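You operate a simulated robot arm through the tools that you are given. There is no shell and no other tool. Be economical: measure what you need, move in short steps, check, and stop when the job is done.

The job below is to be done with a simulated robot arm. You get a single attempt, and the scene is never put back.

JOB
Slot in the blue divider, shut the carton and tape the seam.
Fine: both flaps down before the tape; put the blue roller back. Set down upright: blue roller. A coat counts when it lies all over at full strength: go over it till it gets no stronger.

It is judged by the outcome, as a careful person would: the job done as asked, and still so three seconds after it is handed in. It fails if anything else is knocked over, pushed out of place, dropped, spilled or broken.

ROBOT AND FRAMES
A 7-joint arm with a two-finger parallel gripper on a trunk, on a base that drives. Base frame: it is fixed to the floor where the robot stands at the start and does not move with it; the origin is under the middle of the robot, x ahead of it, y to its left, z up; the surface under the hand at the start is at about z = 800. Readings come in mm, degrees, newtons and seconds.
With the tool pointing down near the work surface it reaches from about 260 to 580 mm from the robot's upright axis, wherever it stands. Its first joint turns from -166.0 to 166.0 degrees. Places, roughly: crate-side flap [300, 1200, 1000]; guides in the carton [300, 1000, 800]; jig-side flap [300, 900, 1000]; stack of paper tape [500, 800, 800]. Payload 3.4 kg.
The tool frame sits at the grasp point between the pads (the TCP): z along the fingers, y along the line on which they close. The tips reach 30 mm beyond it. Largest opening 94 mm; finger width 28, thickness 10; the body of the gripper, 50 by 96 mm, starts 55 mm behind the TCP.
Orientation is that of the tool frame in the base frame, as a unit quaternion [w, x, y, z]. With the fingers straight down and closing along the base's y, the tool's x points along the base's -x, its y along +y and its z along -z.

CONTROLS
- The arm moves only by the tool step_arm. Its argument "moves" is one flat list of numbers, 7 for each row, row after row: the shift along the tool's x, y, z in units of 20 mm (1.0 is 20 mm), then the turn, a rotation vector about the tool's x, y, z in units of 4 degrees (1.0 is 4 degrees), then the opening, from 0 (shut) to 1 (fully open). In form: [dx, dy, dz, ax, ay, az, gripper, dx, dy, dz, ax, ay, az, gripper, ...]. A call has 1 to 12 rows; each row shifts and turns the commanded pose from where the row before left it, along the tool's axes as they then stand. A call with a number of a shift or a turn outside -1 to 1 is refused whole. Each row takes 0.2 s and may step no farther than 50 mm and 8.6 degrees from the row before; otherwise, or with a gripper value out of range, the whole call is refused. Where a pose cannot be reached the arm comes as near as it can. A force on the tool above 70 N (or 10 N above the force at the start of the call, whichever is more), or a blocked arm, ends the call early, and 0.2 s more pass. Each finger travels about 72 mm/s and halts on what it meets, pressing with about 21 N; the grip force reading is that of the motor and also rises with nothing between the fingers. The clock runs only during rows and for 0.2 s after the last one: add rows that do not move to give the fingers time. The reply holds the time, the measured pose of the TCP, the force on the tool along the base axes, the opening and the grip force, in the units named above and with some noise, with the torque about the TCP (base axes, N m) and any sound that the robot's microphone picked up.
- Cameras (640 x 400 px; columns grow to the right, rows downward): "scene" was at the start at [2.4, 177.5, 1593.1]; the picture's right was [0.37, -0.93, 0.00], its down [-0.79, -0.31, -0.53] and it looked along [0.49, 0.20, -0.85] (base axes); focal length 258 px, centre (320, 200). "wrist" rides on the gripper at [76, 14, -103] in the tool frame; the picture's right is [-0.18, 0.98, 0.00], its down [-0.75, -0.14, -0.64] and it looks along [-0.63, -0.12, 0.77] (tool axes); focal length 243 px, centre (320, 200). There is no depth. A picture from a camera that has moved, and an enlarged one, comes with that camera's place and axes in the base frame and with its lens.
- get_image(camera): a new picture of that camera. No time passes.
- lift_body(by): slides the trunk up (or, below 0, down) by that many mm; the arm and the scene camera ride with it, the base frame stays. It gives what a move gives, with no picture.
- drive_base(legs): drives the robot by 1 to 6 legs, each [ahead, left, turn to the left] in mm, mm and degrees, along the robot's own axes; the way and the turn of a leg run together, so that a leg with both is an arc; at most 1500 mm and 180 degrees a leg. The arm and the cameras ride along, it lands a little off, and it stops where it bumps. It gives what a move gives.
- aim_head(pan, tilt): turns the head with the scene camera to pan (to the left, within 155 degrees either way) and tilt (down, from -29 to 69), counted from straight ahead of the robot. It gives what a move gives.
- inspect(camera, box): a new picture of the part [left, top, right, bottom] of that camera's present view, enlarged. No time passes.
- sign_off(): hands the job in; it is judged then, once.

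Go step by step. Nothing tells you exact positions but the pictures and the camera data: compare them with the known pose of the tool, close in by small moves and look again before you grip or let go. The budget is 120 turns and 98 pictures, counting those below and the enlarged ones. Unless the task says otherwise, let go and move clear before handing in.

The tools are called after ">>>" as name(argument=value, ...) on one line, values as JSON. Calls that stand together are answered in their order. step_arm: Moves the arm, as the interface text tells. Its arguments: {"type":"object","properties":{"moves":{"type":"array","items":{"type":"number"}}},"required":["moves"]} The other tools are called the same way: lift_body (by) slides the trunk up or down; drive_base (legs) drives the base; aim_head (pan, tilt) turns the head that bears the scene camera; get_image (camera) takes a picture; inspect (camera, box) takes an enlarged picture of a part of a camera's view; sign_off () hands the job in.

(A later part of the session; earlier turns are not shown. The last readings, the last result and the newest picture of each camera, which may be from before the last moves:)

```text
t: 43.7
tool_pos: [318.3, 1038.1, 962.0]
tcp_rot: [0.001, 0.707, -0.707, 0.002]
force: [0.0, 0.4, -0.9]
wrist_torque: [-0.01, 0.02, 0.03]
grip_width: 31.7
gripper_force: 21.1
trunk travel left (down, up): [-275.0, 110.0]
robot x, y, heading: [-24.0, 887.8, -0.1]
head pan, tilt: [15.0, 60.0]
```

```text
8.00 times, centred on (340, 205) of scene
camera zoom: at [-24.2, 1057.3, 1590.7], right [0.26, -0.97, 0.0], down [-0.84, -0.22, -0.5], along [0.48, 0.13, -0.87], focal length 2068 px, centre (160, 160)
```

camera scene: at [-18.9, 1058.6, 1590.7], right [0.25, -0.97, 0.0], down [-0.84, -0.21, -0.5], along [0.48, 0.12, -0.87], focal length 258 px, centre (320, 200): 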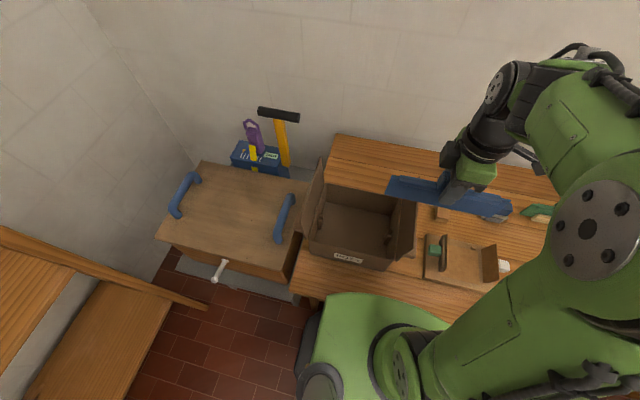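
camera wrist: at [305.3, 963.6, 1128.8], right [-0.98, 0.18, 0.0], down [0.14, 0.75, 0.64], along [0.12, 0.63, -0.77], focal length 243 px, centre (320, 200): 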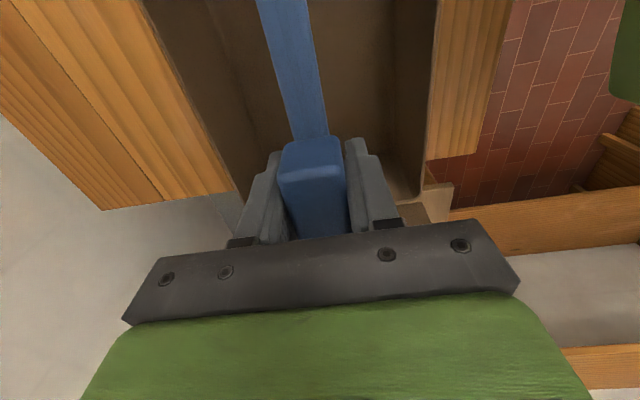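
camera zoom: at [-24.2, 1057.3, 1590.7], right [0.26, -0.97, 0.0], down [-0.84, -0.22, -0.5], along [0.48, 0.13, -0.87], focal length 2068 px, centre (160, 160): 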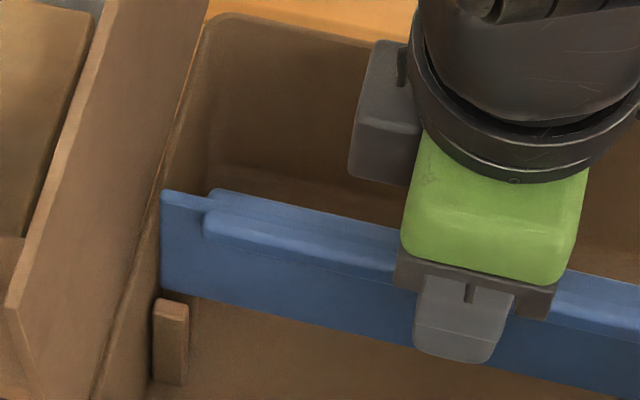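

The plate ends hang just behind the near posts. Going down in small steps watching the force.

>>> step_arm(moves=[0, 0, 0.25, 0, 0, 0, 0, 0, 0, 0.25, 0, 0, 0, 0, 0, 0, 0.25, 0, 0, 0, 0, 0, 0, 0, 0, 0, 0, 0])

>>> inspect(camera="scene", box=[375, 205, 425, 255])

```text
t: 44.7
tool_pos: [319.8, 1038.6, 949.4]
tcp_rot: [-0.002, 0.707, -0.707, 0.001]
force: [0.0, -0.4, 15.5]
wrist_torque: [-0.24, 0.03, 0.01]
grip_width: 31.9
gripper_force: 21.2
trunk travel left (down, up): [-275.0, 110.0]
robot x, y, heading: [-25.2, 888.3, -0.1]
head pan, tilt: [15.0, 60.0]
```

```text
8.00 times, centred on (400, 230) of scene
camera zoom: at [-25.7, 1056.8, 1590.9], right [0.26, -0.97, 0.0], down [-0.84, -0.22, -0.5], along [0.48, 0.13, -0.87], focal length 2068 px, centre (-320, -40)
```

zoom: 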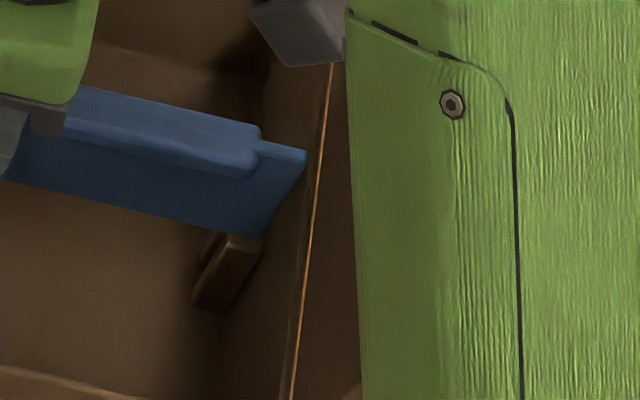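

Contact of 15 N on the post tops, slightly to the −x side. I'll lift 6 mm, shift +3 mm in x and try again.

>>> step_arm(moves=[0, 0, -0.4, 0, 0, 0, 0, 0, -0.15, 0, 0, 0, 0, 0, 0, 0, 0.2, 0, 0, 0, 0, 0, 0, 0.2, 0, 0, 0, 0, 0, 0, 0.1, 0, 0, 0, 0, 0, 0, 0, 0, 0, 0, 0])

>>> inspect(camera="scene", box=[315, 180, 425, 250])

```text
t: 46.1
tool_pos: [320.6, 1037.9, 946.3]
tcp_rot: [0.002, -0.707, 0.707, -0.002]
force: [0.4, -1.2, 21.6]
wrist_torque: [0.02, 0.03, 0.01]
grip_width: 32.0
gripper_force: 21.2
trunk travel left (down, up): [-275.0, 110.0]
robot x, y, heading: [-28.3, 888.3, -0.2]
head pan, tilt: [15.0, 60.0]
```

```text
5.71 times, centred on (370, 215) of scene
camera zoom: at [-26.0, 1056.3, 1590.9], right [0.26, -0.97, 0.0], down [-0.84, -0.22, -0.5], along [0.48, 0.13, -0.87], focal length 1477 px, centre (34, 114)
```

zoom: 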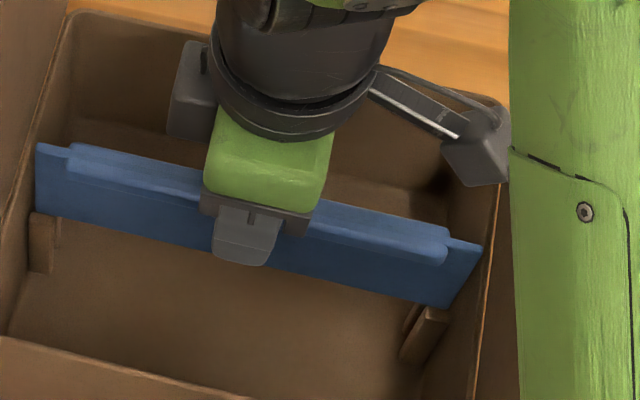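

>>> inspect(camera="scene", box=[380, 220, 405, 245])

>>> inspect(camera="scene", box=[314, 205, 339, 230])

```text
16.00 times, centred on (392, 232) of scene
camera zoom: at [-26.0, 1056.3, 1590.9], right [0.26, -0.97, 0.0], down [-0.84, -0.22, -0.5], along [0.48, 0.13, -0.87], focal length 4136 px, centre (-840, -320)
```

zoom: 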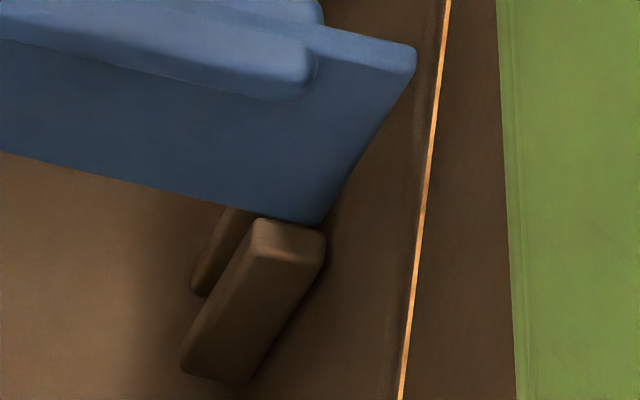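

```text
16.00 times, centred on (326, 218) of scene
camera zoom: at [-26.0, 1056.3, 1590.9], right [0.26, -0.97, 0.0], down [-0.84, -0.22, -0.5], along [0.48, 0.13, -0.87], focal length 4136 px, centre (216, -80)
```

zoom: 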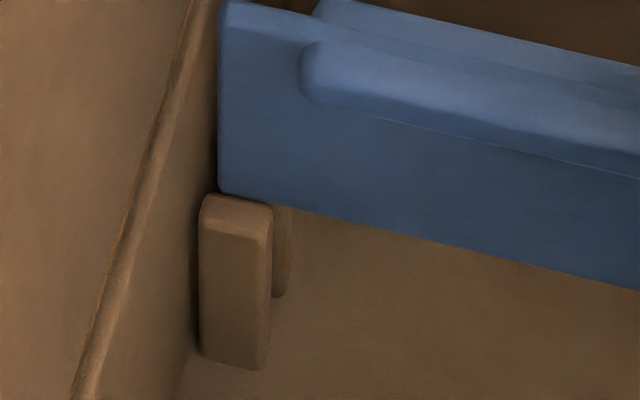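

Symmetric contact again; now the plate is clear of the near post tops, so it likely sits on the far posts. I'll try the middle: lift, shift back 1.5 mm, lower.

>>> step_arm(moves=[0, 0, -0.4, 0, 0, 0, 0, 0, 0.08, 0, 0, 0, 0, 0, 0, 0, 0.2, 0, 0, 0, 0, 0, 0, 0.2, 0, 0, 0, 0, 0, 0, 0.1, 0, 0, 0, 0, 0, 0, 0, 0, 0, 0, 0])

```text
t: 47.5
tool_pos: [318.8, 1037.5, 944.9]
tcp_rot: [-0.002, 0.707, -0.707, 0.002]
force: [1.7, 0.4, 21.4]
wrist_torque: [0.04, -0.07, 0.01]
grip_width: 31.8
gripper_force: 21.7
trunk travel left (down, up): [-275.0, 110.0]
robot x, y, heading: [-27.2, 887.2, -0.2]
head pan, tilt: [15.0, 60.0]
```

The reaction pushes toward +x and acts about 3 mm in front of the TCP, so it is still the near posts. Trying 3.5 mm further +x.

>>> step_arm(moves=[0, 0, -0.4, 0, 0, 0, 0, 0, -0.18, 0, 0, 0, 0, 0, 0, 0, 0.2, 0, 0, 0, 0, 0, 0, 0.2, 0, 0, 0, 0, 0, 0, 0.1, 0, 0, 0, 0, 0, 0, 0, 0, 0, 0, 0])

```text
t: 48.9
tool_pos: [324.2, 1038.6, 941.9]
tcp_rot: [0.0, -0.707, 0.707, 0.0]
force: [0.4, 0.0, -0.1]
wrist_torque: [-0.02, 0.0, 0.03]
grip_width: 31.8
gripper_force: 21.0
trunk travel left (down, up): [-275.0, 110.0]
robot x, y, heading: [-26.0, 890.4, -0.1]
head pan, tilt: [15.0, 60.0]
```

It entered the slot with no force. Continuing down.

>>> step_arm(moves=[0, 0, 0.5, 0, 0, 0, 0, 0, 0, 0.5, 0, 0, 0, 0, 0, 0, 0.5, 0, 0, 0, 0, 0, 0, 0.5, 0, 0, 0, 0, 0, 0, 0.4, 0, 0, 0, 0, 0, 0, 0, 0, 0, 0, 0])

```text
t: 50.3
tool_pos: [325.2, 1037.1, 893.0]
tcp_rot: [-0.001, -0.707, 0.708, 0.0]
force: [-0.1, -0.4, -0.4]
wrist_torque: [-0.01, 0.0, -0.02]
grip_width: 31.7
gripper_force: 21.3
trunk travel left (down, up): [-275.0, 110.0]
robot x, y, heading: [-26.1, 887.1, 0.1]
head pan, tilt: [15.0, 60.0]
```

>>> step_arm(moves=[0, 0, 0.2, 0, 0, 0, 0, 0, 0, 0.1, 0, 0, 0, 0, 0, 0, 0.1, 0, 0, 0, 0, 0, 0, 0.05, 0, 0, 0, 0, 0, 0, 0, 0, 0, 0, 0])

>>> inspect(camera="scene", box=[310, 170, 430, 270])

```text
t: 51.5
tool_pos: [324.7, 1038.1, 884.7]
tcp_rot: [0.0, -0.707, 0.707, -0.001]
force: [0.0, 0.5, -0.9]
wrist_torque: [0.01, 0.02, 0.01]
grip_width: 31.9
gripper_force: 21.2
trunk travel left (down, up): [-275.0, 110.0]
robot x, y, heading: [-26.4, 886.3, -0.2]
head pan, tilt: [15.0, 60.0]
```

```text
4.00 times, centred on (370, 220) of scene
camera zoom: at [-24.3, 1057.3, 1590.7], right [0.26, -0.97, 0.0], down [-0.84, -0.22, -0.5], along [0.48, 0.13, -0.87], focal length 1034 px, centre (120, 120)
```

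zoom: 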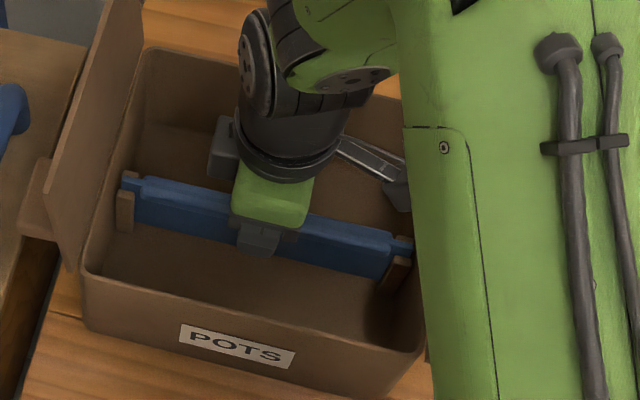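

>>> step_arm(moves=[0, 0, 0.1, 0, 0, 0, 0, 0, 0, 0.1, 0, 0, 0, 0, 0, 0, 0, 0, 0, 0, 0])

```text
t: 52.3
tool_pos: [325.7, 1037.6, 881.1]
tcp_rot: [0.001, -0.707, 0.707, 0.0]
force: [0.5, 0.3, -0.2]
wrist_torque: [0.02, 0.0, -0.01]
grip_width: 31.6
gripper_force: 20.7
trunk travel left (down, up): [-275.0, 110.0]
robot x, y, heading: [-21.7, 885.9, 0.2]
head pan, tilt: [15.0, 60.0]
```

>>> step_arm(moves=[0, 0, 0.1, 0, 0, 0, 0, 0, 0, 0.1, 0, 0, 0, 0, 0, 0, 0, 0, 0, 0, 0])

```text
t: 53.1
tool_pos: [323.7, 1037.3, 878.4]
tcp_rot: [0.0, -0.707, 0.708, -0.001]
force: [0.9, -1.1, 20.8]
wrist_torque: [0.01, -0.1, 0.0]
grip_width: 31.9
gripper_force: 20.3
trunk travel left (down, up): [-275.0, 110.0]
robot x, y, heading: [-25.6, 884.4, -0.0]
head pan, tilt: [15.0, 60.0]
```

It is seated on the floor (20 N). Opening and rising straight up.

>>> step_arm(moves=[0, 0, 0, 0, 0, 0, 0.5, 0, 0, 0, 0, 0, 0, 0.9, 0, 0, 0, 0, 0, 0, 0.9, 0, 0, -0.5, 0, 0, 0, 0.9, 0, 0, -1, 0, 0, 0, 0.9, 0, 0, -1, 0, 0, 0, 0.9, 0, 0, -1, 0, 0, 0, 0.9, 0, 0, -1, 0, 0, 0, 0.9, 0, 0, -1, 0, 0, 0, 0.9, 0, 0, -1, 0, 0, 0, 0.9, 0, 0, -1, 0, 0, 0, 0.9, 0, 0, -1, 0, 0, 0, 0.9])

>>> step_arm(moves=[0, 0, -1, 0, 0, 0, 0.9, 0, 0, -1, 0, 0, 0, 0.9, 0, 0, -1, 0, 0, 0, 0.9, 0, 0, -1, 0, 0, 0, 0.9, 0, 0, -1, 0, 0, 0, 0.9, 0, 0, -1, 0, 0, 0, 0.9])

>>> inspect(camera="scene", box=[270, 120, 470, 280])

>>> get_image(camera="wrist")

```text
t: 55.7
tool_pos: [323.6, 1037.1, 1048.1]
tcp_rot: [0.0, -0.707, 0.707, 0.0]
force: [0.6, 0.5, 0.2]
wrist_torque: [-0.02, 0.0, 0.0]
grip_width: 84.3
gripper_force: 0.0
trunk travel left (down, up): [-275.0, 110.0]
robot x, y, heading: [-28.8, 889.7, 0.0]
head pan, tilt: [15.0, 60.0]
```

```text
t: 57.1
tool_pos: [324.8, 1037.8, 1166.1]
tcp_rot: [0.0, 0.707, -0.707, 0.0]
force: [0.6, 0.2, 0.3]
wrist_torque: [0.03, -0.04, -0.02]
grip_width: 84.6
gripper_force: 0.1
trunk travel left (down, up): [-275.0, 110.0]
robot x, y, heading: [-25.1, 885.5, -0.2]
head pan, tilt: [15.0, 60.0]
```

```text
2.50 times, centred on (370, 200) of scene
camera zoom: at [-24.7, 1057.1, 1590.7], right [0.26, -0.97, 0.0], down [-0.84, -0.22, -0.5], along [0.48, 0.13, -0.87], focal length 646 px, centre (195, 200)
```

zoom: 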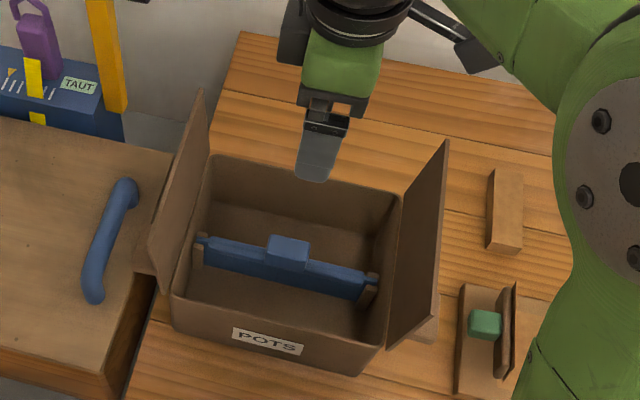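

```text
52 pictures are left
camera wrist: at [310.8, 962.4, 1269.6], right [-0.98, 0.18, 0.0], down [0.14, 0.75, 0.64], along [0.12, 0.63, -0.77], focal length 243 px, centre (320, 200)
```

wrist: 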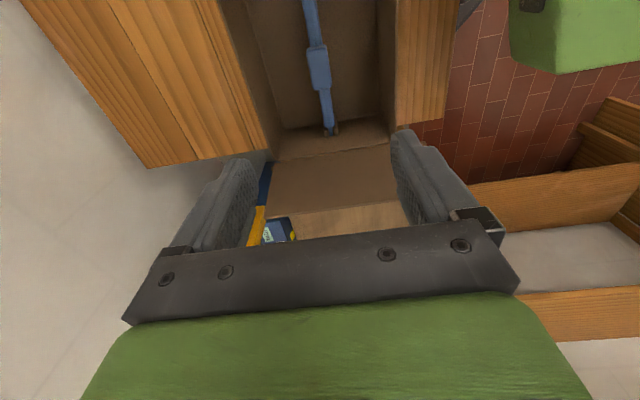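

The divider stands in both guides. Next, the jig-side flap (hinge at about y=917, z=903, length ~125): closed fingers outside it, then sweep it over along an arc.

>>> step_arm(moves=[1, 0, 0, 0, 0, 0, 0.6, 1, 0, 0, 0, 0, 0, 0.3, 1, 0, 0, 0, 0, 0, 0, 1, 0, 0, 0, 0, 0, 0, 1, 0, 0, 0, 0, 0, 0, 1, -0.2, 0, 0, 0, 0, 0, 1, -0.2, 0, 0, 0, 0, 0, 1, -0.1, 0, 0, 0, 0, 0, 1, 0, 0, 0, 0, 0, 0])

>>> step_arm(moves=[0, 0, 1, 0, 0, 0, 0, 0, 0, 1, 0, 0, 0, 0, 0, 0, 1, 0, 0, 0, 0, 0, 0, 1, 0, 0, 0, 0, 0, 0, 1, 0, 0, 0, 0, 0, 0, 1, 0, 0, 0, 0, 0, 0, 1, 0, 0, 0, 0, 0, 0, 0.5, 0, 0, 0, 0])

>>> inspect(camera="scene", box=[300, 100, 500, 280])

>>> get_image(camera="wrist")

```text
t: 59.1
tool_pos: [335.6, 858.7, 1168.5]
tcp_rot: [-0.001, -0.707, 0.708, 0.0]
force: [0.0, 0.1, 0.4]
wrist_torque: [0.0, 0.01, -0.04]
grip_width: 0.0
gripper_force: 21.4
trunk travel left (down, up): [-275.0, 110.0]
robot x, y, heading: [-25.1, 890.4, 0.1]
head pan, tilt: [15.0, 60.0]
```

```text
t: 60.9
tool_pos: [332.6, 858.7, 1016.8]
tcp_rot: [0.0, 0.707, -0.707, 0.0]
force: [-0.7, -0.4, 0.3]
wrist_torque: [0.07, -0.02, -0.01]
grip_width: 0.0
gripper_force: 20.8
trunk travel left (down, up): [-275.0, 110.0]
robot x, y, heading: [-32.2, 885.7, -0.1]
head pan, tilt: [15.0, 60.0]
```

```text
2.22 times, centred on (400, 190) of scene
camera zoom: at [-24.3, 1057.2, 1590.7], right [0.26, -0.97, 0.0], down [-0.84, -0.22, -0.5], along [0.48, 0.13, -0.87], focal length 574 px, centre (142, 222)
```

zoom: 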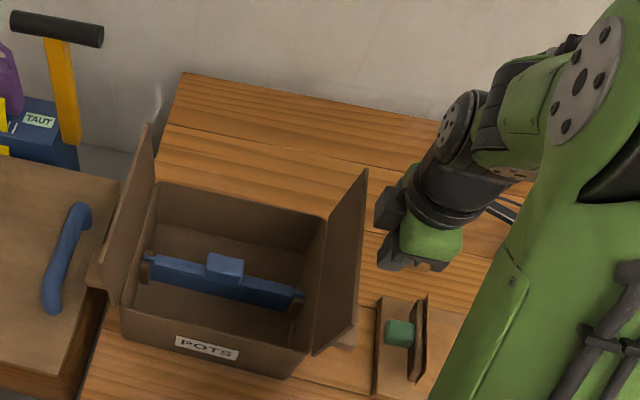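

```text
50 pictures are left
camera wrist: at [320.3, 782.0, 1119.7], right [-0.98, 0.18, 0.0], down [0.14, 0.75, 0.64], along [0.12, 0.63, -0.77], focal length 243 px, centre (320, 200)
```

wrist: 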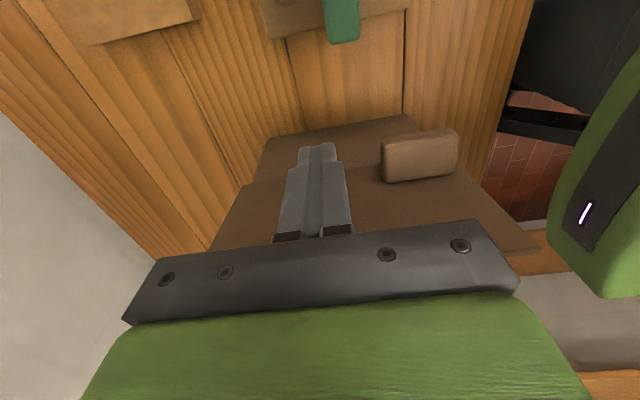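

Fingers are just outside the flap, clear of its tab. Sweeping the first part.

>>> step_arm(moves=[-0.75, 0, 0, 0, 0, 0, 0, -0.7, 0, 0, 0, 0, 0, 0, -0.72, 0, -0.05, 0, 0, 0, 0, -0.72, 0, 0, 0, 0, 0, 0, -0.7, 0, 0.26, 0, 0, 0, 0, -0.7, 0, 0.26, 0, 0, 0, 0])

>>> inspect(camera="scene", box=[300, 100, 500, 280])

```text
t: 62.3
tool_pos: [333.2, 943.5, 1007.6]
tcp_rot: [0.0, -0.707, 0.707, -0.001]
force: [0.4, -0.4, -0.7]
wrist_torque: [0.0, 0.03, 0.02]
grip_width: 0.0
gripper_force: 21.5
trunk travel left (down, up): [-275.0, 110.0]
robot x, y, heading: [-25.4, 886.3, -0.1]
head pan, tilt: [15.0, 60.0]
```

```text
2.22 times, centred on (400, 190) of scene
camera zoom: at [-24.4, 1057.7, 1590.7], right [0.26, -0.97, 0.0], down [-0.84, -0.22, -0.5], along [0.48, 0.13, -0.87], focal length 574 px, centre (142, 222)
```

zoom: 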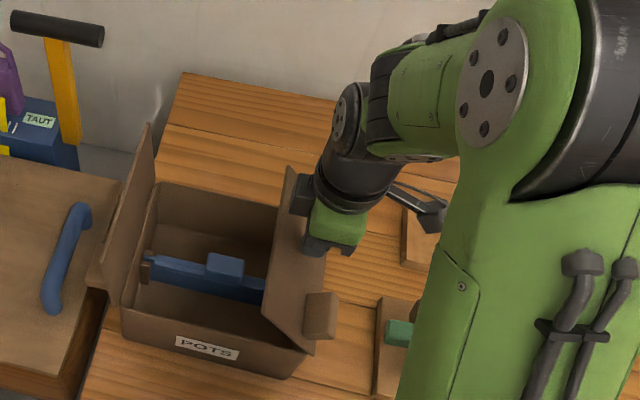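

The flap follows. Continuing the arc down.

>>> step_arm(moves=[-0.9, 0, 0.7, 0, 0, 0, 0, -0.7, 0, 0.85, 0, 0, 0, 0, -0.45, 0, 1, 0, 0, 0, 0, -0.2, 0, 0.8, 0, 0, 0, 0, 0, 0, 0, 0, 0, 0, 0])

>>> inspect(camera="scene", box=[280, 120, 480, 280])

```text
t: 63.3
tool_pos: [335.2, 983.9, 956.0]
tcp_rot: [0.014, -0.704, 0.71, -0.014]
force: [-33.8, -12.9, 141.2]
wrist_torque: [-1.41, 1.56, -0.35]
grip_width: 0.0
gripper_force: 21.3
trunk travel left (down, up): [-275.0, 110.0]
robot x, y, heading: [-28.9, 887.7, 0.0]
head pan, tilt: [15.0, 60.0]
stopped in row 5: the force on the tool passed its limit at 211 N (the readings are from after the stop); the commanded pose is now the measured one
```

```text
2.50 times, centred on (380, 200) of scene
camera zoom: at [-37.7, 1054.6, 1591.7], right [0.26, -0.97, 0.0], down [-0.83, -0.22, -0.51], along [0.49, 0.13, -0.86], focal length 646 px, centre (170, 200)
```

zoom: 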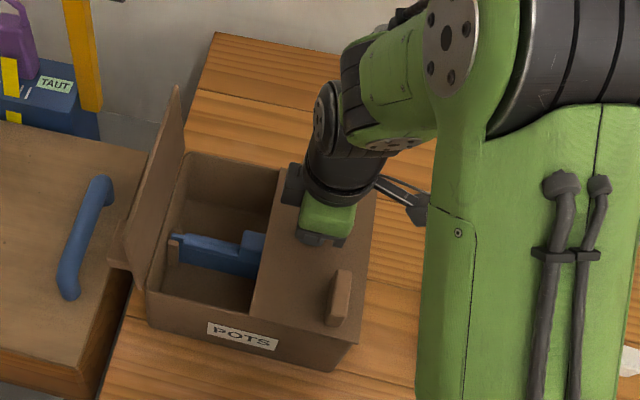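

The flap is nearly flat and the press was too hard; I'll back off upward at once and look.

>>> step_arm(moves=[0, 0, -0.5, 0, 0, 0, 0, 0, 0, -0.5, 0, 0, 0, 0, 0, 0, -1, 0, 0, 0, 0, 0, 0, -1, 0, 0, 0, 0])

>>> inspect(camera="scene", box=[280, 120, 480, 280])

```text
t: 64.3
tool_pos: [341.3, 989.5, 1009.4]
tcp_rot: [0.012, -0.705, 0.709, -0.011]
force: [0.9, 0.0, -0.3]
wrist_torque: [0.02, 0.0, -0.01]
grip_width: 0.1
gripper_force: 21.3
trunk travel left (down, up): [-275.0, 110.0]
robot x, y, heading: [-30.7, 885.5, -0.1]
head pan, tilt: [15.0, 60.0]
```

```text
2.50 times, centred on (380, 200) of scene
camera zoom: at [-25.1, 1057.0, 1590.7], right [0.26, -0.97, 0.0], down [-0.84, -0.22, -0.5], along [0.48, 0.13, -0.87], focal length 646 px, centre (170, 200)
```

zoom: 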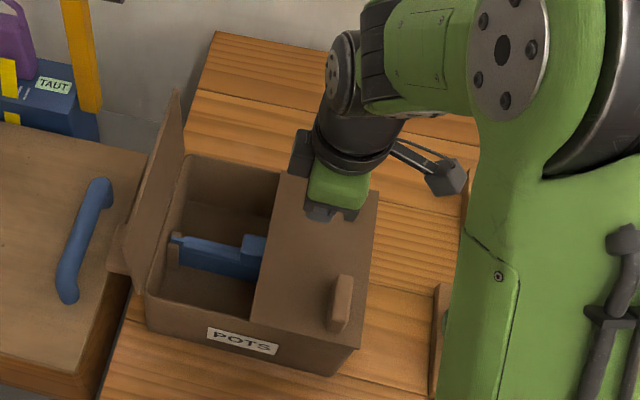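

>>> inspect(camera="scene", box=[320, 215, 425, 275])

>>> get_image(camera="wrist")

```text
6.10 times, centred on (372, 245) of scene
camera zoom: at [-25.1, 1057.0, 1590.7], right [0.26, -0.97, 0.0], down [-0.84, -0.22, -0.5], along [0.48, 0.13, -0.87], focal length 1576 px, centre (0, -74)
```

zoom: 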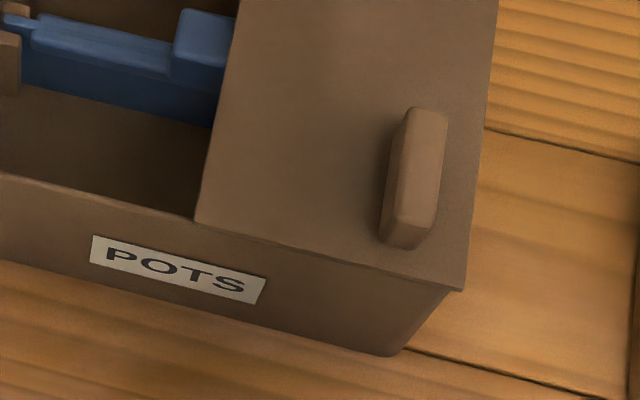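

```text
45 pictures are left
camera wrist: at [324.0, 912.9, 1111.2], right [-0.98, 0.19, -0.03], down [0.12, 0.75, 0.65], along [0.14, 0.63, -0.76], focal length 243 px, centre (320, 200)
```

wrist: 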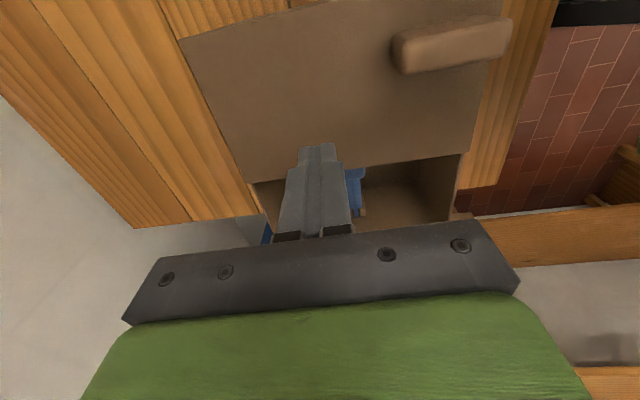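

The jig-side flap lies flat and stays. Now checking the surroundings of the crate-side flap (blue handle near it) before reaching over; I'll rise and square the tool first.

>>> step_arm(moves=[0, 0, -1, -0.47, 0, 0, 0, 0, 0, -1, 0, 0, 0, 0, 0, 0, -1, 0, 0, 0, 0, 0, 0, -1, 0, 0, 0, 0, 0, 0, -1, 0, 0, 0, 0, 0, 0, -1, 0, 0, 0, 0])

>>> aim_head(pan=40, tilt=55)

>>> get_image(camera="scene")

>>> get_image(camera="wrist")

```text
t: 65.7
tool_pos: [341.2, 985.8, 1130.1]
tcp_rot: [-0.001, -0.705, 0.709, 0.002]
force: [0.6, 0.0, 0.0]
wrist_torque: [-0.02, 0.01, 0.0]
grip_width: 0.0
gripper_force: 21.1
trunk travel left (down, up): [-275.0, 110.0]
robot x, y, heading: [-28.1, 887.4, -0.3]
head pan, tilt: [15.0, 60.0]
```

```text
t: 66.6
tool_pos: [340.4, 987.0, 1128.6]
tcp_rot: [0.0, -0.705, 0.709, 0.001]
force: [-0.2, -0.3, 0.4]
wrist_torque: [0.0, -0.02, 0.0]
grip_width: 0.0
gripper_force: 21.2
trunk travel left (down, up): [-275.0, 110.0]
robot x, y, heading: [-27.8, 889.8, -0.1]
head pan, tilt: [40.0, 55.0]
```

```text
44 pictures are left
camera scene: at [-33.7, 1086.0, 1596.8], right [0.64, -0.77, 0.0], down [-0.63, -0.53, -0.57], along [0.44, 0.37, -0.82], focal length 258 px, centre (320, 200)
```

scene: 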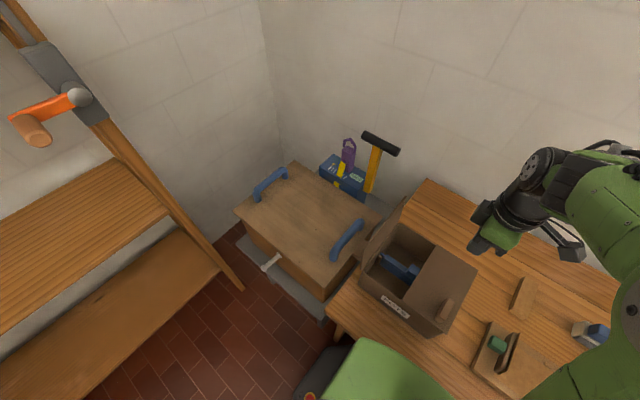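

```text
43 pictures are left
camera wrist: at [327.0, 910.3, 1232.1], right [-0.98, 0.19, 0.0], down [0.15, 0.75, 0.64], along [0.12, 0.63, -0.77], focal length 243 px, centre (320, 200)
```

wrist: 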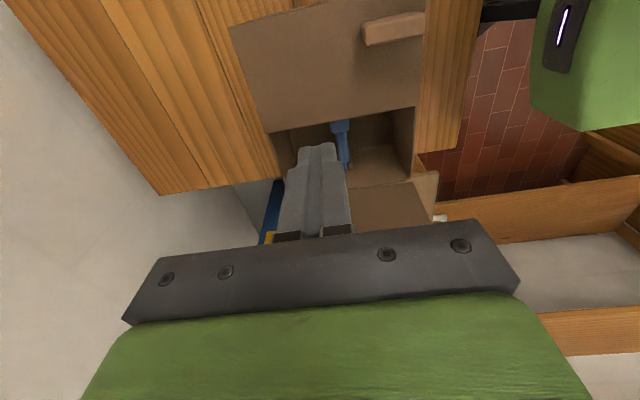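

The crate's blue handle is at about [230–370, 1250, 873], below my path. I'll bring the closed fingers outside the crate-side flap.

>>> step_arm(moves=[-1, 0, 0, 0, 0, 0, 0, -1, 0, 0, 0, 0, 0, 0, -1, 0, 0, 0, 0, 0, 0, -1, 0, 0, 0, 0, 0, 0, -1, 0, 0, 0, 0, 0, 0, -1, 0, 0, 0, 0, 0, 0, -1, 0, 0, 0, 0, 0, 0, -1, 0, 0, 0, 0, 0, 0, -1, 0, 0, 0, 0, 0, 0, -1, 0, 0, 0, 0, 0, 0, -1, 0, 0, 0, 0, 0, 0, -0.5, 0, 0, 0, 0, 0, 0])

>>> step_arm(moves=[0, 0, 1, 0, 0, 0, 0, 0, 0, 1, 0, 0, 0, 0, 0, 0, 1, 0, 0, 0, 0, 0, 0, 1, 0, 0, 0, 0, 0, 0, 1, 0, 0, 0, 0, 0, 0, 0.4, 0, 0, 0, 0])

>>> inspect(camera="scene", box=[290, 130, 510, 350])

```text
t: 69.2
tool_pos: [340.5, 1217.6, 1128.2]
tcp_rot: [0.001, -0.706, 0.708, 0.002]
force: [0.1, 0.7, 0.6]
wrist_torque: [-0.02, 0.02, -0.01]
grip_width: 0.0
gripper_force: 21.1
trunk travel left (down, up): [-275.0, 110.0]
robot x, y, heading: [-29.1, 888.2, -0.2]
head pan, tilt: [40.0, 55.0]
```

```text
t: 70.6
tool_pos: [341.5, 1219.3, 1019.3]
tcp_rot: [0.0, -0.706, 0.709, 0.001]
force: [-0.2, 0.0, 0.7]
wrist_torque: [0.02, 0.0, 0.0]
grip_width: 0.1
gripper_force: 21.1
trunk travel left (down, up): [-275.0, 110.0]
robot x, y, heading: [-26.8, 886.6, -0.1]
head pan, tilt: [40.0, 55.0]
```

```text
1.82 times, centred on (400, 240) of scene
camera zoom: at [-33.7, 1086.2, 1596.8], right [0.64, -0.77, 0.0], down [-0.63, -0.53, -0.57], along [0.44, 0.37, -0.82], focal length 470 px, centre (174, 127)
```

zoom: 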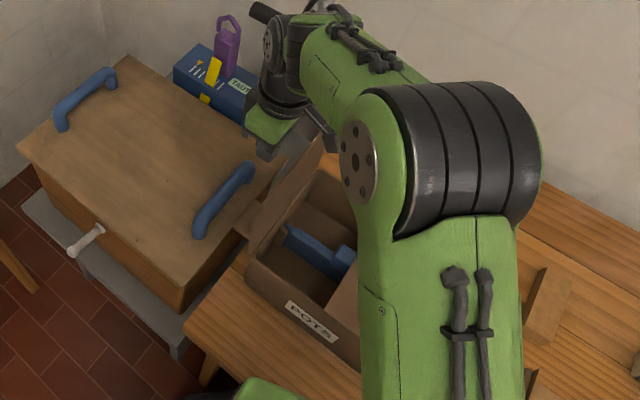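

Fingers are outside the flap. Sweeping inward.

>>> step_arm(moves=[0.9, 0, 0, 0, 0, 0, 0, 0.9, 0, 0, 0, 0, 0, 0, 0.65, 0, 0, 0, 0, 0, 0, 0.65, 0, 0, 0, 0, 0, 0, 0.66, 0, 0.2, 0, 0, 0, 0, 0.66, 0, 0.2, 0, 0, 0, 0, 0.88, 0, 0.6, 0, 0, 0, 0])

>>> inspect(camera="scene", box=[290, 130, 510, 350])

```text
t: 72.2
tool_pos: [340.4, 1112.8, 1001.3]
tcp_rot: [0.0, -0.705, 0.709, 0.002]
force: [0.2, 0.5, -0.5]
wrist_torque: [-0.01, 0.0, 0.03]
grip_width: 0.0
gripper_force: 20.8
trunk travel left (down, up): [-275.0, 110.0]
robot x, y, heading: [-25.9, 890.7, 0.1]
head pan, tilt: [40.0, 55.0]
```

```text
1.82 times, centred on (400, 240) of scene
camera zoom: at [-33.5, 1085.7, 1596.8], right [0.64, -0.77, 0.0], down [-0.63, -0.53, -0.57], along [0.44, 0.37, -0.82], focal length 470 px, centre (174, 127)
```

zoom: 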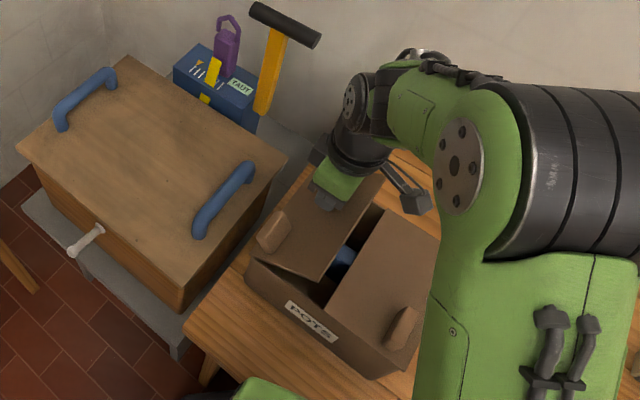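

>>> step_arm(moves=[0.67, 0, 0.8, 0, 0, 0, 0, 0.4, 0, 0.85, 0, 0, 0, 0, 0.1, 0, 0.2, 0, 0, 0, 0, 0, 0, 0, 0, 0, 0, 0])

>>> inspect(camera="scene", box=[340, 200, 460, 320])

```text
t: 73.2
tool_pos: [341.3, 1088.3, 963.9]
tcp_rot: [0.001, -0.705, 0.709, 0.001]
force: [0.0, -0.6, 0.1]
wrist_torque: [0.0, 0.02, 0.07]
grip_width: 0.0
gripper_force: 20.9
trunk travel left (down, up): [-275.0, 110.0]
robot x, y, heading: [-28.8, 888.9, -0.0]
head pan, tilt: [40.0, 55.0]
```

```text
3.33 times, centred on (400, 260) of scene
camera zoom: at [-33.7, 1086.2, 1596.8], right [0.64, -0.77, 0.0], down [-0.63, -0.53, -0.57], along [0.44, 0.37, -0.82], focal length 862 px, centre (53, 0)
```

zoom: 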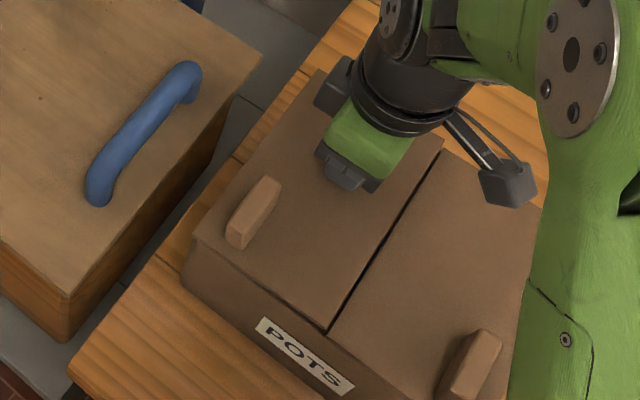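

Almost flat; pressing down in small steps.

>>> step_arm(moves=[0, 0, 0.15, 0, 0, 0, 0, 0, 0, 0.15, 0, 0, 0, 0, 0, 0, 0.15, 0, 0, 0, 0, 0, 0, 0, 0, 0, 0, 0])

```text
t: 74.2
tool_pos: [339.9, 1089.8, 956.9]
tcp_rot: [0.001, -0.705, 0.709, 0.001]
force: [1.7, 1.3, 11.7]
wrist_torque: [0.15, -0.04, -0.08]
grip_width: 0.4
gripper_force: 20.9
trunk travel left (down, up): [-275.0, 110.0]
robot x, y, heading: [-26.2, 887.8, -0.0]
head pan, tilt: [40.0, 55.0]
```

Firm contact at tip height ≈926, the same as the other flap. Rising to look.

>>> step_arm(moves=[0, 0, -0.5, 0, 0, 0, 0, 0, 0, -1, 0, 0, 0, 0, 0, 0, -1, 0, 0, 0, 0, 0, 0, -1, 0, 0, 0, 0, 0, 0, -1, 0, 0, 0, 0, 1, 0, -1, 0, 0, 0, 0, 1, 0, -1, 0, 0, 0, 0, 1, 0, -1, 0, 0, 0, 0, 1, 0, -1, 0, 0, 0, 0, 1, 0, -0.5, 0, 0, 0, 0, 1, 0, 0, 0, 0, 0, 0, 1, 0, 0, 0, 0, 0, 0])

>>> inspect(camera="scene", box=[330, 180, 490, 340])

```text
t: 76.8
tool_pos: [340.8, 947.7, 1133.9]
tcp_rot: [0.001, -0.706, 0.709, 0.002]
force: [-0.5, 0.6, 0.4]
wrist_torque: [0.04, 0.0, 0.0]
grip_width: 0.0
gripper_force: 21.0
trunk travel left (down, up): [-275.0, 110.0]
robot x, y, heading: [-24.3, 888.0, -0.2]
head pan, tilt: [40.0, 55.0]
```

```text
2.50 times, centred on (410, 260) of scene
camera zoom: at [-33.8, 1085.4, 1596.9], right [0.64, -0.77, 0.0], down [-0.63, -0.53, -0.57], along [0.44, 0.37, -0.82], focal length 646 px, centre (95, 50)
```

zoom: 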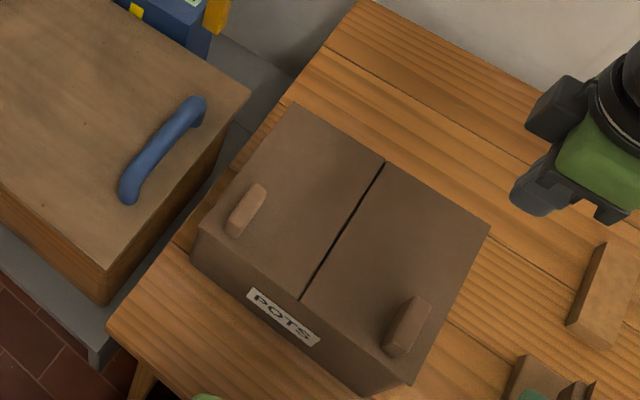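

Both flaps lie flat with the seam along x at y≈1034 (x 228–419). Next the roller and tape stack: drive right and look.

>>> drive_base(legs=[[0, -250, 0]])

>>> aim_head(pan=5, tilt=50)

>>> get_image(camera="scene")

>>> get_image(camera="wrist")

```text
t: 78.6
tool_pos: [340.3, 699.6, 1134.2]
tcp_rot: [0.001, -0.706, 0.708, 0.002]
force: [0.7, -0.4, -0.8]
wrist_torque: [0.0, -0.03, -0.02]
grip_width: 0.2
gripper_force: 21.1
trunk travel left (down, up): [-275.0, 110.0]
robot x, y, heading: [-29.3, 638.2, 0.0]
head pan, tilt: [40.0, 55.0]
```

```text
t: 79.6
tool_pos: [340.4, 701.0, 1132.9]
tcp_rot: [0.0, -0.706, 0.709, 0.001]
force: [0.7, 0.1, 0.9]
wrist_torque: [0.0, -0.01, -0.01]
grip_width: 0.0
gripper_force: 20.7
trunk travel left (down, up): [-275.0, 110.0]
robot x, y, heading: [-27.9, 641.0, 0.1]
head pan, tilt: [5.0, 50.0]
```

```text
38 pictures are left
camera scene: at [-12.6, 797.8, 1603.3], right [0.09, -1.0, 0.0], down [-0.76, -0.07, -0.64], along [0.64, 0.06, -0.77], focal length 258 px, centre (320, 200)
```

scene: 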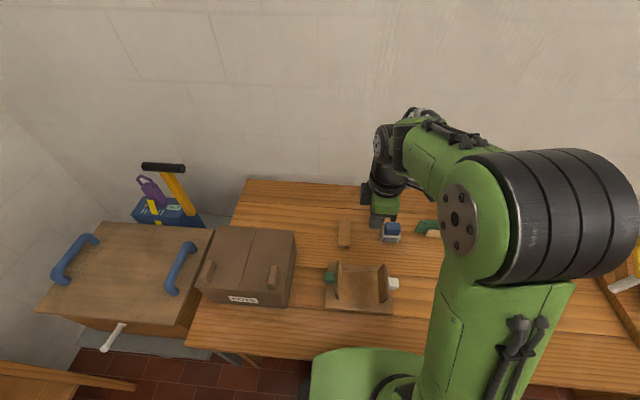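

```text
37 pictures are left
camera wrist: at [326.2, 625.4, 1236.3], right [-0.98, 0.19, 0.0], down [0.14, 0.75, 0.64], along [0.12, 0.63, -0.77], focal length 243 px, centre (320, 200)
```

wrist: 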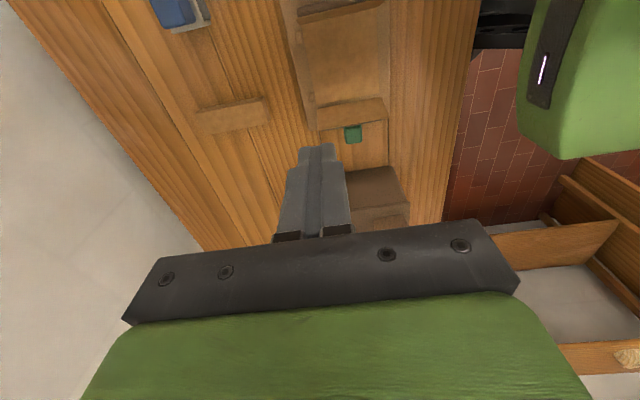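

>>> inspect(camera="scene", box=[320, 205, 440, 325])

>>> inspect(camera="wrist", box=[140, 0, 400, 150])

```text
3.33 times, centred on (380, 265) of scene
camera zoom: at [-12.6, 797.8, 1603.3], right [0.09, -1.0, 0.0], down [-0.76, -0.07, -0.64], along [0.64, 0.06, -0.77], focal length 862 px, centre (120, -17)
```

zoom: 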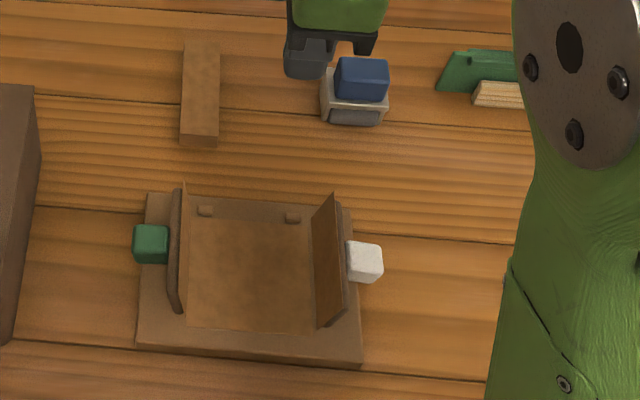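

```text
2.46 times, centred on (270, 75) of wrist
camera zoom: at [326.2, 625.4, 1236.3], right [-0.98, 0.19, 0.0], down [0.14, 0.75, 0.64], along [0.12, 0.63, -0.77], focal length 597 px, centre (443, 508)
```

zoom: 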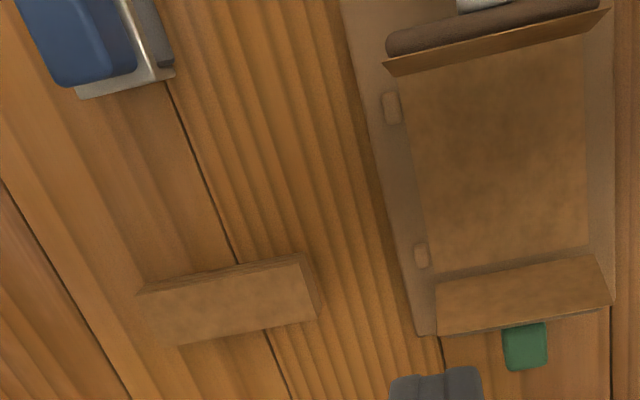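

The roller is at about [508,598] (blue grip on top, dark roller on its −x underside, axis along y), and the tape stack lies along x at y≈755. I'll bring the open hand over the roller.

>>> step_arm(moves=[0.5, -0.85, 0, 0, 0, 0, 0.3, 0.5, -0.85, 0, 0, 0, 0, 0.6, 0.5, -0.85, 0, 0, 0, 0, 1, 0.5, -0.85, 0.5, 0, 0, 0, 1, 0.5, -0.85, 0.5, 0, 0, 0, 1, 0.5, -0.85, 1, 0, 0, 0, 1, 0.5, -0.85, 1, 0, 0, 0, 1, 0.5, -0.85, 1, 0, 0, 0, 1, 0.5, -0.85, 1, 0, 0, 0, 1, 0.6, -0.75, 1, 0, 0, 0, 1])

>>> get_image(camera="wrist")

>>> inspect(camera="scene", box=[330, 190, 430, 260])

```text
t: 81.8
tool_pos: [507.3, 598.1, 1011.2]
tcp_rot: [0.0, -0.707, 0.708, 0.001]
force: [-0.7, -1.2, 0.8]
wrist_torque: [-0.02, 0.01, -0.01]
grip_width: 94.0
gripper_force: 0.1
trunk travel left (down, up): [-275.0, 110.0]
robot x, y, heading: [-29.1, 640.5, 0.3]
head pan, tilt: [5.0, 50.0]
```

```text
34 pictures are left
camera wrist: at [494.0, 521.8, 1114.4], right [-0.98, 0.19, 0.0], down [0.14, 0.75, 0.64], along [0.12, 0.63, -0.77], focal length 243 px, centre (320, 200)
```

wrist: 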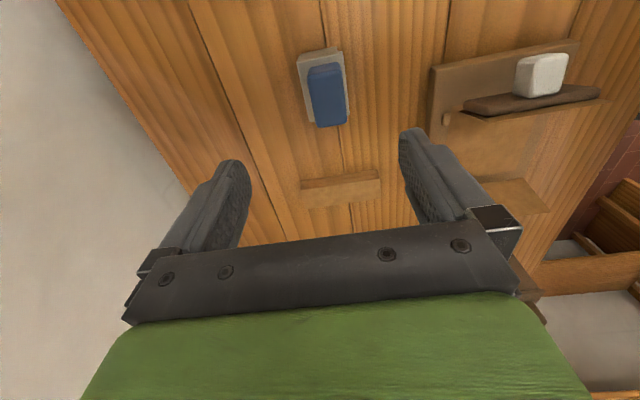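

```text
5.71 times, centred on (380, 225) of scene
camera zoom: at [-11.4, 797.2, 1603.3], right [0.09, -1.0, 0.0], down [-0.76, -0.07, -0.64], along [0.64, 0.06, -0.77], focal length 1477 px, centre (-23, 57)
```

zoom: 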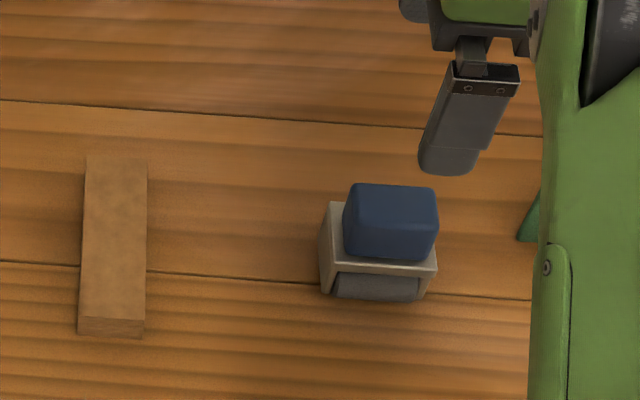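

Handle centre ≈[501,597], top z≈870. Lowering with the handle between the fingers.

>>> step_arm(moves=[0.05, 0.3, 1, 0, 0, 0, 1, 0, 0, 1, 0, 0, 0, 1, 0, 0, 1, 0, 0, 0, 1, 0, 0, 1, 0, 0, 0, 1, 0, 0, 1, 0, 0, 0, 1, 0, 0, 1, 0, 0, 0, 1, 0, 0, 0.5, 0, 0, 0, 1, 0, 0, 0, 0, 0, 0, 1])

>>> get_image(camera="wrist")

>>> inspect(camera="scene", box=[340, 180, 440, 260])

```text
t: 83.6
tool_pos: [500.9, 600.4, 884.4]
tcp_rot: [0.001, -0.705, 0.709, 0.001]
force: [-0.8, -0.6, 0.2]
wrist_torque: [-0.02, -0.06, 0.01]
grip_width: 93.9
gripper_force: 0.0
trunk travel left (down, up): [-275.0, 110.0]
robot x, y, heading: [-27.2, 636.1, -0.2]
head pan, tilt: [5.0, 50.0]
```

```text
32 pictures are left
camera wrist: at [487.3, 523.5, 987.2], right [-0.98, 0.19, 0.0], down [0.14, 0.75, 0.64], along [0.12, 0.63, -0.77], focal length 243 px, centre (320, 200)
```

wrist: 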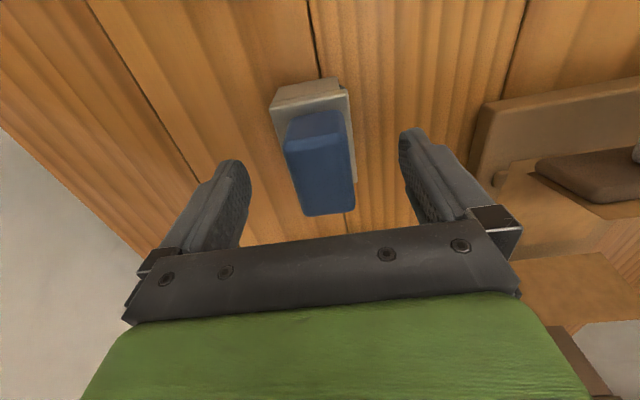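

```text
5.00 times, centred on (390, 220) of scene
camera zoom: at [-12.6, 797.9, 1603.3], right [0.09, -1.0, 0.0], down [-0.76, -0.07, -0.64], along [0.64, 0.06, -0.77], focal length 1292 px, centre (-30, 100)
```

zoom: 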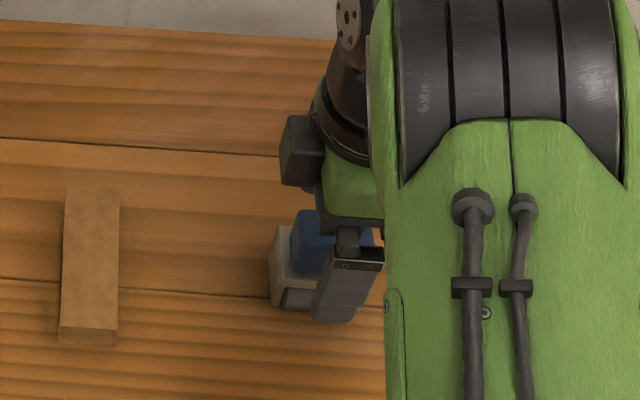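

Centred. Lowering 12 mm more and closing.

>>> step_arm(moves=[0, 0, 0.3, 0, 0, 0, 1, 0, 0, 0.3, 0, 0, 0, 1, 0, 0, 0, 0, 0, 0, 0.6, 0, 0, 0, 0, 0, 0, 0.3, 0, 0, 0, 0, 0, 0, 0.1, 0, 0, 0, 0, 0, 0, 0, 0, 0, 0, 0, 0, 0, 0, 0, 0, 0, 0, 0, 0, 0])

>>> get_image(camera="wrist")

```text
t: 85.4
tool_pos: [501.2, 599.0, 872.5]
tcp_rot: [0.0, -0.706, 0.708, 0.001]
force: [0.1, -0.1, 1.4]
wrist_torque: [-0.02, 0.03, -0.01]
grip_width: 45.6
gripper_force: 20.9
trunk travel left (down, up): [-275.0, 110.0]
robot x, y, heading: [-24.9, 641.1, 0.1]
head pan, tilt: [5.0, 50.0]
```

```text
30 pictures are left
camera wrist: at [487.2, 523.5, 974.6], right [-0.98, 0.19, 0.0], down [0.14, 0.75, 0.64], along [0.12, 0.63, -0.77], focal length 243 px, centre (320, 200)
```

wrist: 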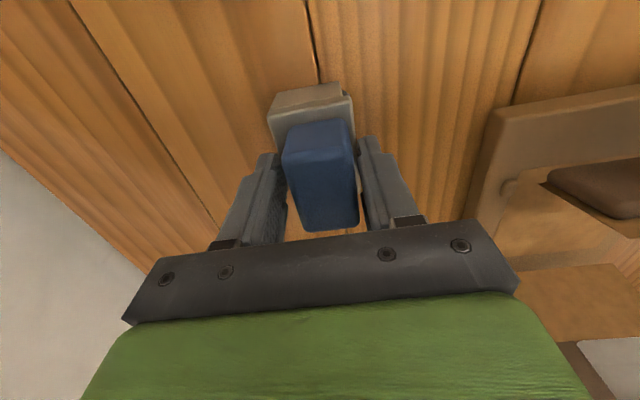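

The fingers met the wider housing (45 mm) below the handle. I'll open, rise 10 mm and close on the handle itself.

>>> step_arm(moves=[0, 0, 0, 0, 0, 0, 0.7, 0, 0, 0, 0, 0, 0, 0.8, 0, 0, -0.5, 0, 0, 0, 0.8, 0, 0, 0, 0, 0, 0, 0.6, 0, 0, 0, 0, 0, 0, 0.3, 0, 0, 0, 0, 0, 0, 0.1, 0, 0, 0, 0, 0, 0, 0, 0, 0, 0, 0, 0, 0, 0, 0, 0, 0, 0, 0, 0, 0])

>>> get_image(camera="wrist")

```text
t: 87.4
tool_pos: [500.2, 600.4, 881.0]
tcp_rot: [0.001, -0.706, 0.708, 0.001]
force: [-0.5, 0.4, -1.2]
wrist_torque: [-0.04, 0.01, -0.02]
grip_width: 36.1
gripper_force: 21.0
trunk travel left (down, up): [-275.0, 110.0]
robot x, y, heading: [-27.8, 635.2, 0.0]
head pan, tilt: [5.0, 50.0]
```

```text
29 pictures are left
camera wrist: at [487.6, 524.3, 984.1], right [-0.98, 0.19, 0.0], down [0.14, 0.75, 0.64], along [0.12, 0.63, -0.77], focal length 243 px, centre (320, 200)
```

wrist: 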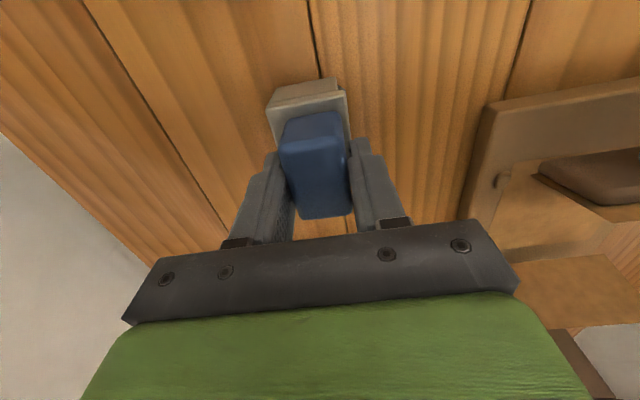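

Now on the handle (36 mm) but ~8 mm off-centre in y; re-centring once.

>>> step_arm(moves=[0, 0, 0, 0, 0, 0, 0.6, 0, 0, 0, 0, 0, 0, 0.6, 0.35, 0, 0.05, 0, 0, 0, 0.6, 0, 0, 0, 0, 0, 0, 0.4, 0, 0, 0, 0, 0, 0, 0.2, 0, 0, 0, 0, 0, 0, 0, 0, 0, 0, 0, 0, 0, 0, 0, 0, 0, 0, 0, 0, 0])

>>> step_arm(moves=[0, 0, -0.5, 0, 0, 0, 0, 0, 0, -0.5, 0, 0, 0, 0, 0, 0, -1, 0, 0, 0, 0, 0, 0, -1, 0, 0, 0, 0, 0, 0, -1, 0, 0, 0, 0])

>>> inspect(camera="scene", box=[320, 130, 460, 270])

```text
t: 89.2
tool_pos: [500.3, 592.1, 879.7]
tcp_rot: [-0.001, -0.707, 0.708, 0.002]
force: [-0.1, 0.5, -0.2]
wrist_torque: [0.01, 0.04, -0.01]
grip_width: 35.7
gripper_force: 21.1
trunk travel left (down, up): [-275.0, 110.0]
robot x, y, heading: [-26.3, 639.7, 0.4]
head pan, tilt: [5.0, 50.0]
```

```text
t: 90.4
tool_pos: [500.3, 591.2, 959.5]
tcp_rot: [0.0, -0.706, 0.708, 0.001]
force: [-0.7, -1.0, -1.8]
wrist_torque: [-0.02, 0.01, 0.01]
grip_width: 36.1
gripper_force: 21.5
trunk travel left (down, up): [-275.0, 110.0]
robot x, y, heading: [-30.2, 642.5, 0.1]
head pan, tilt: [5.0, 50.0]
```

```text
2.86 times, centred on (390, 200) of scene
camera zoom: at [-12.8, 797.8, 1603.3], right [0.09, -1.0, 0.0], down [-0.76, -0.07, -0.64], along [0.64, 0.06, -0.77], focal length 738 px, centre (120, 200)
```

zoom: 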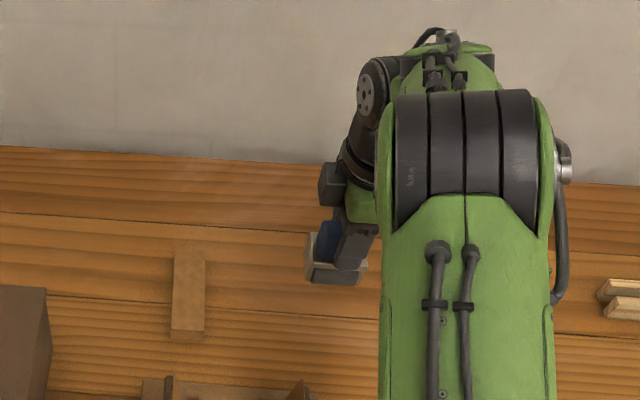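

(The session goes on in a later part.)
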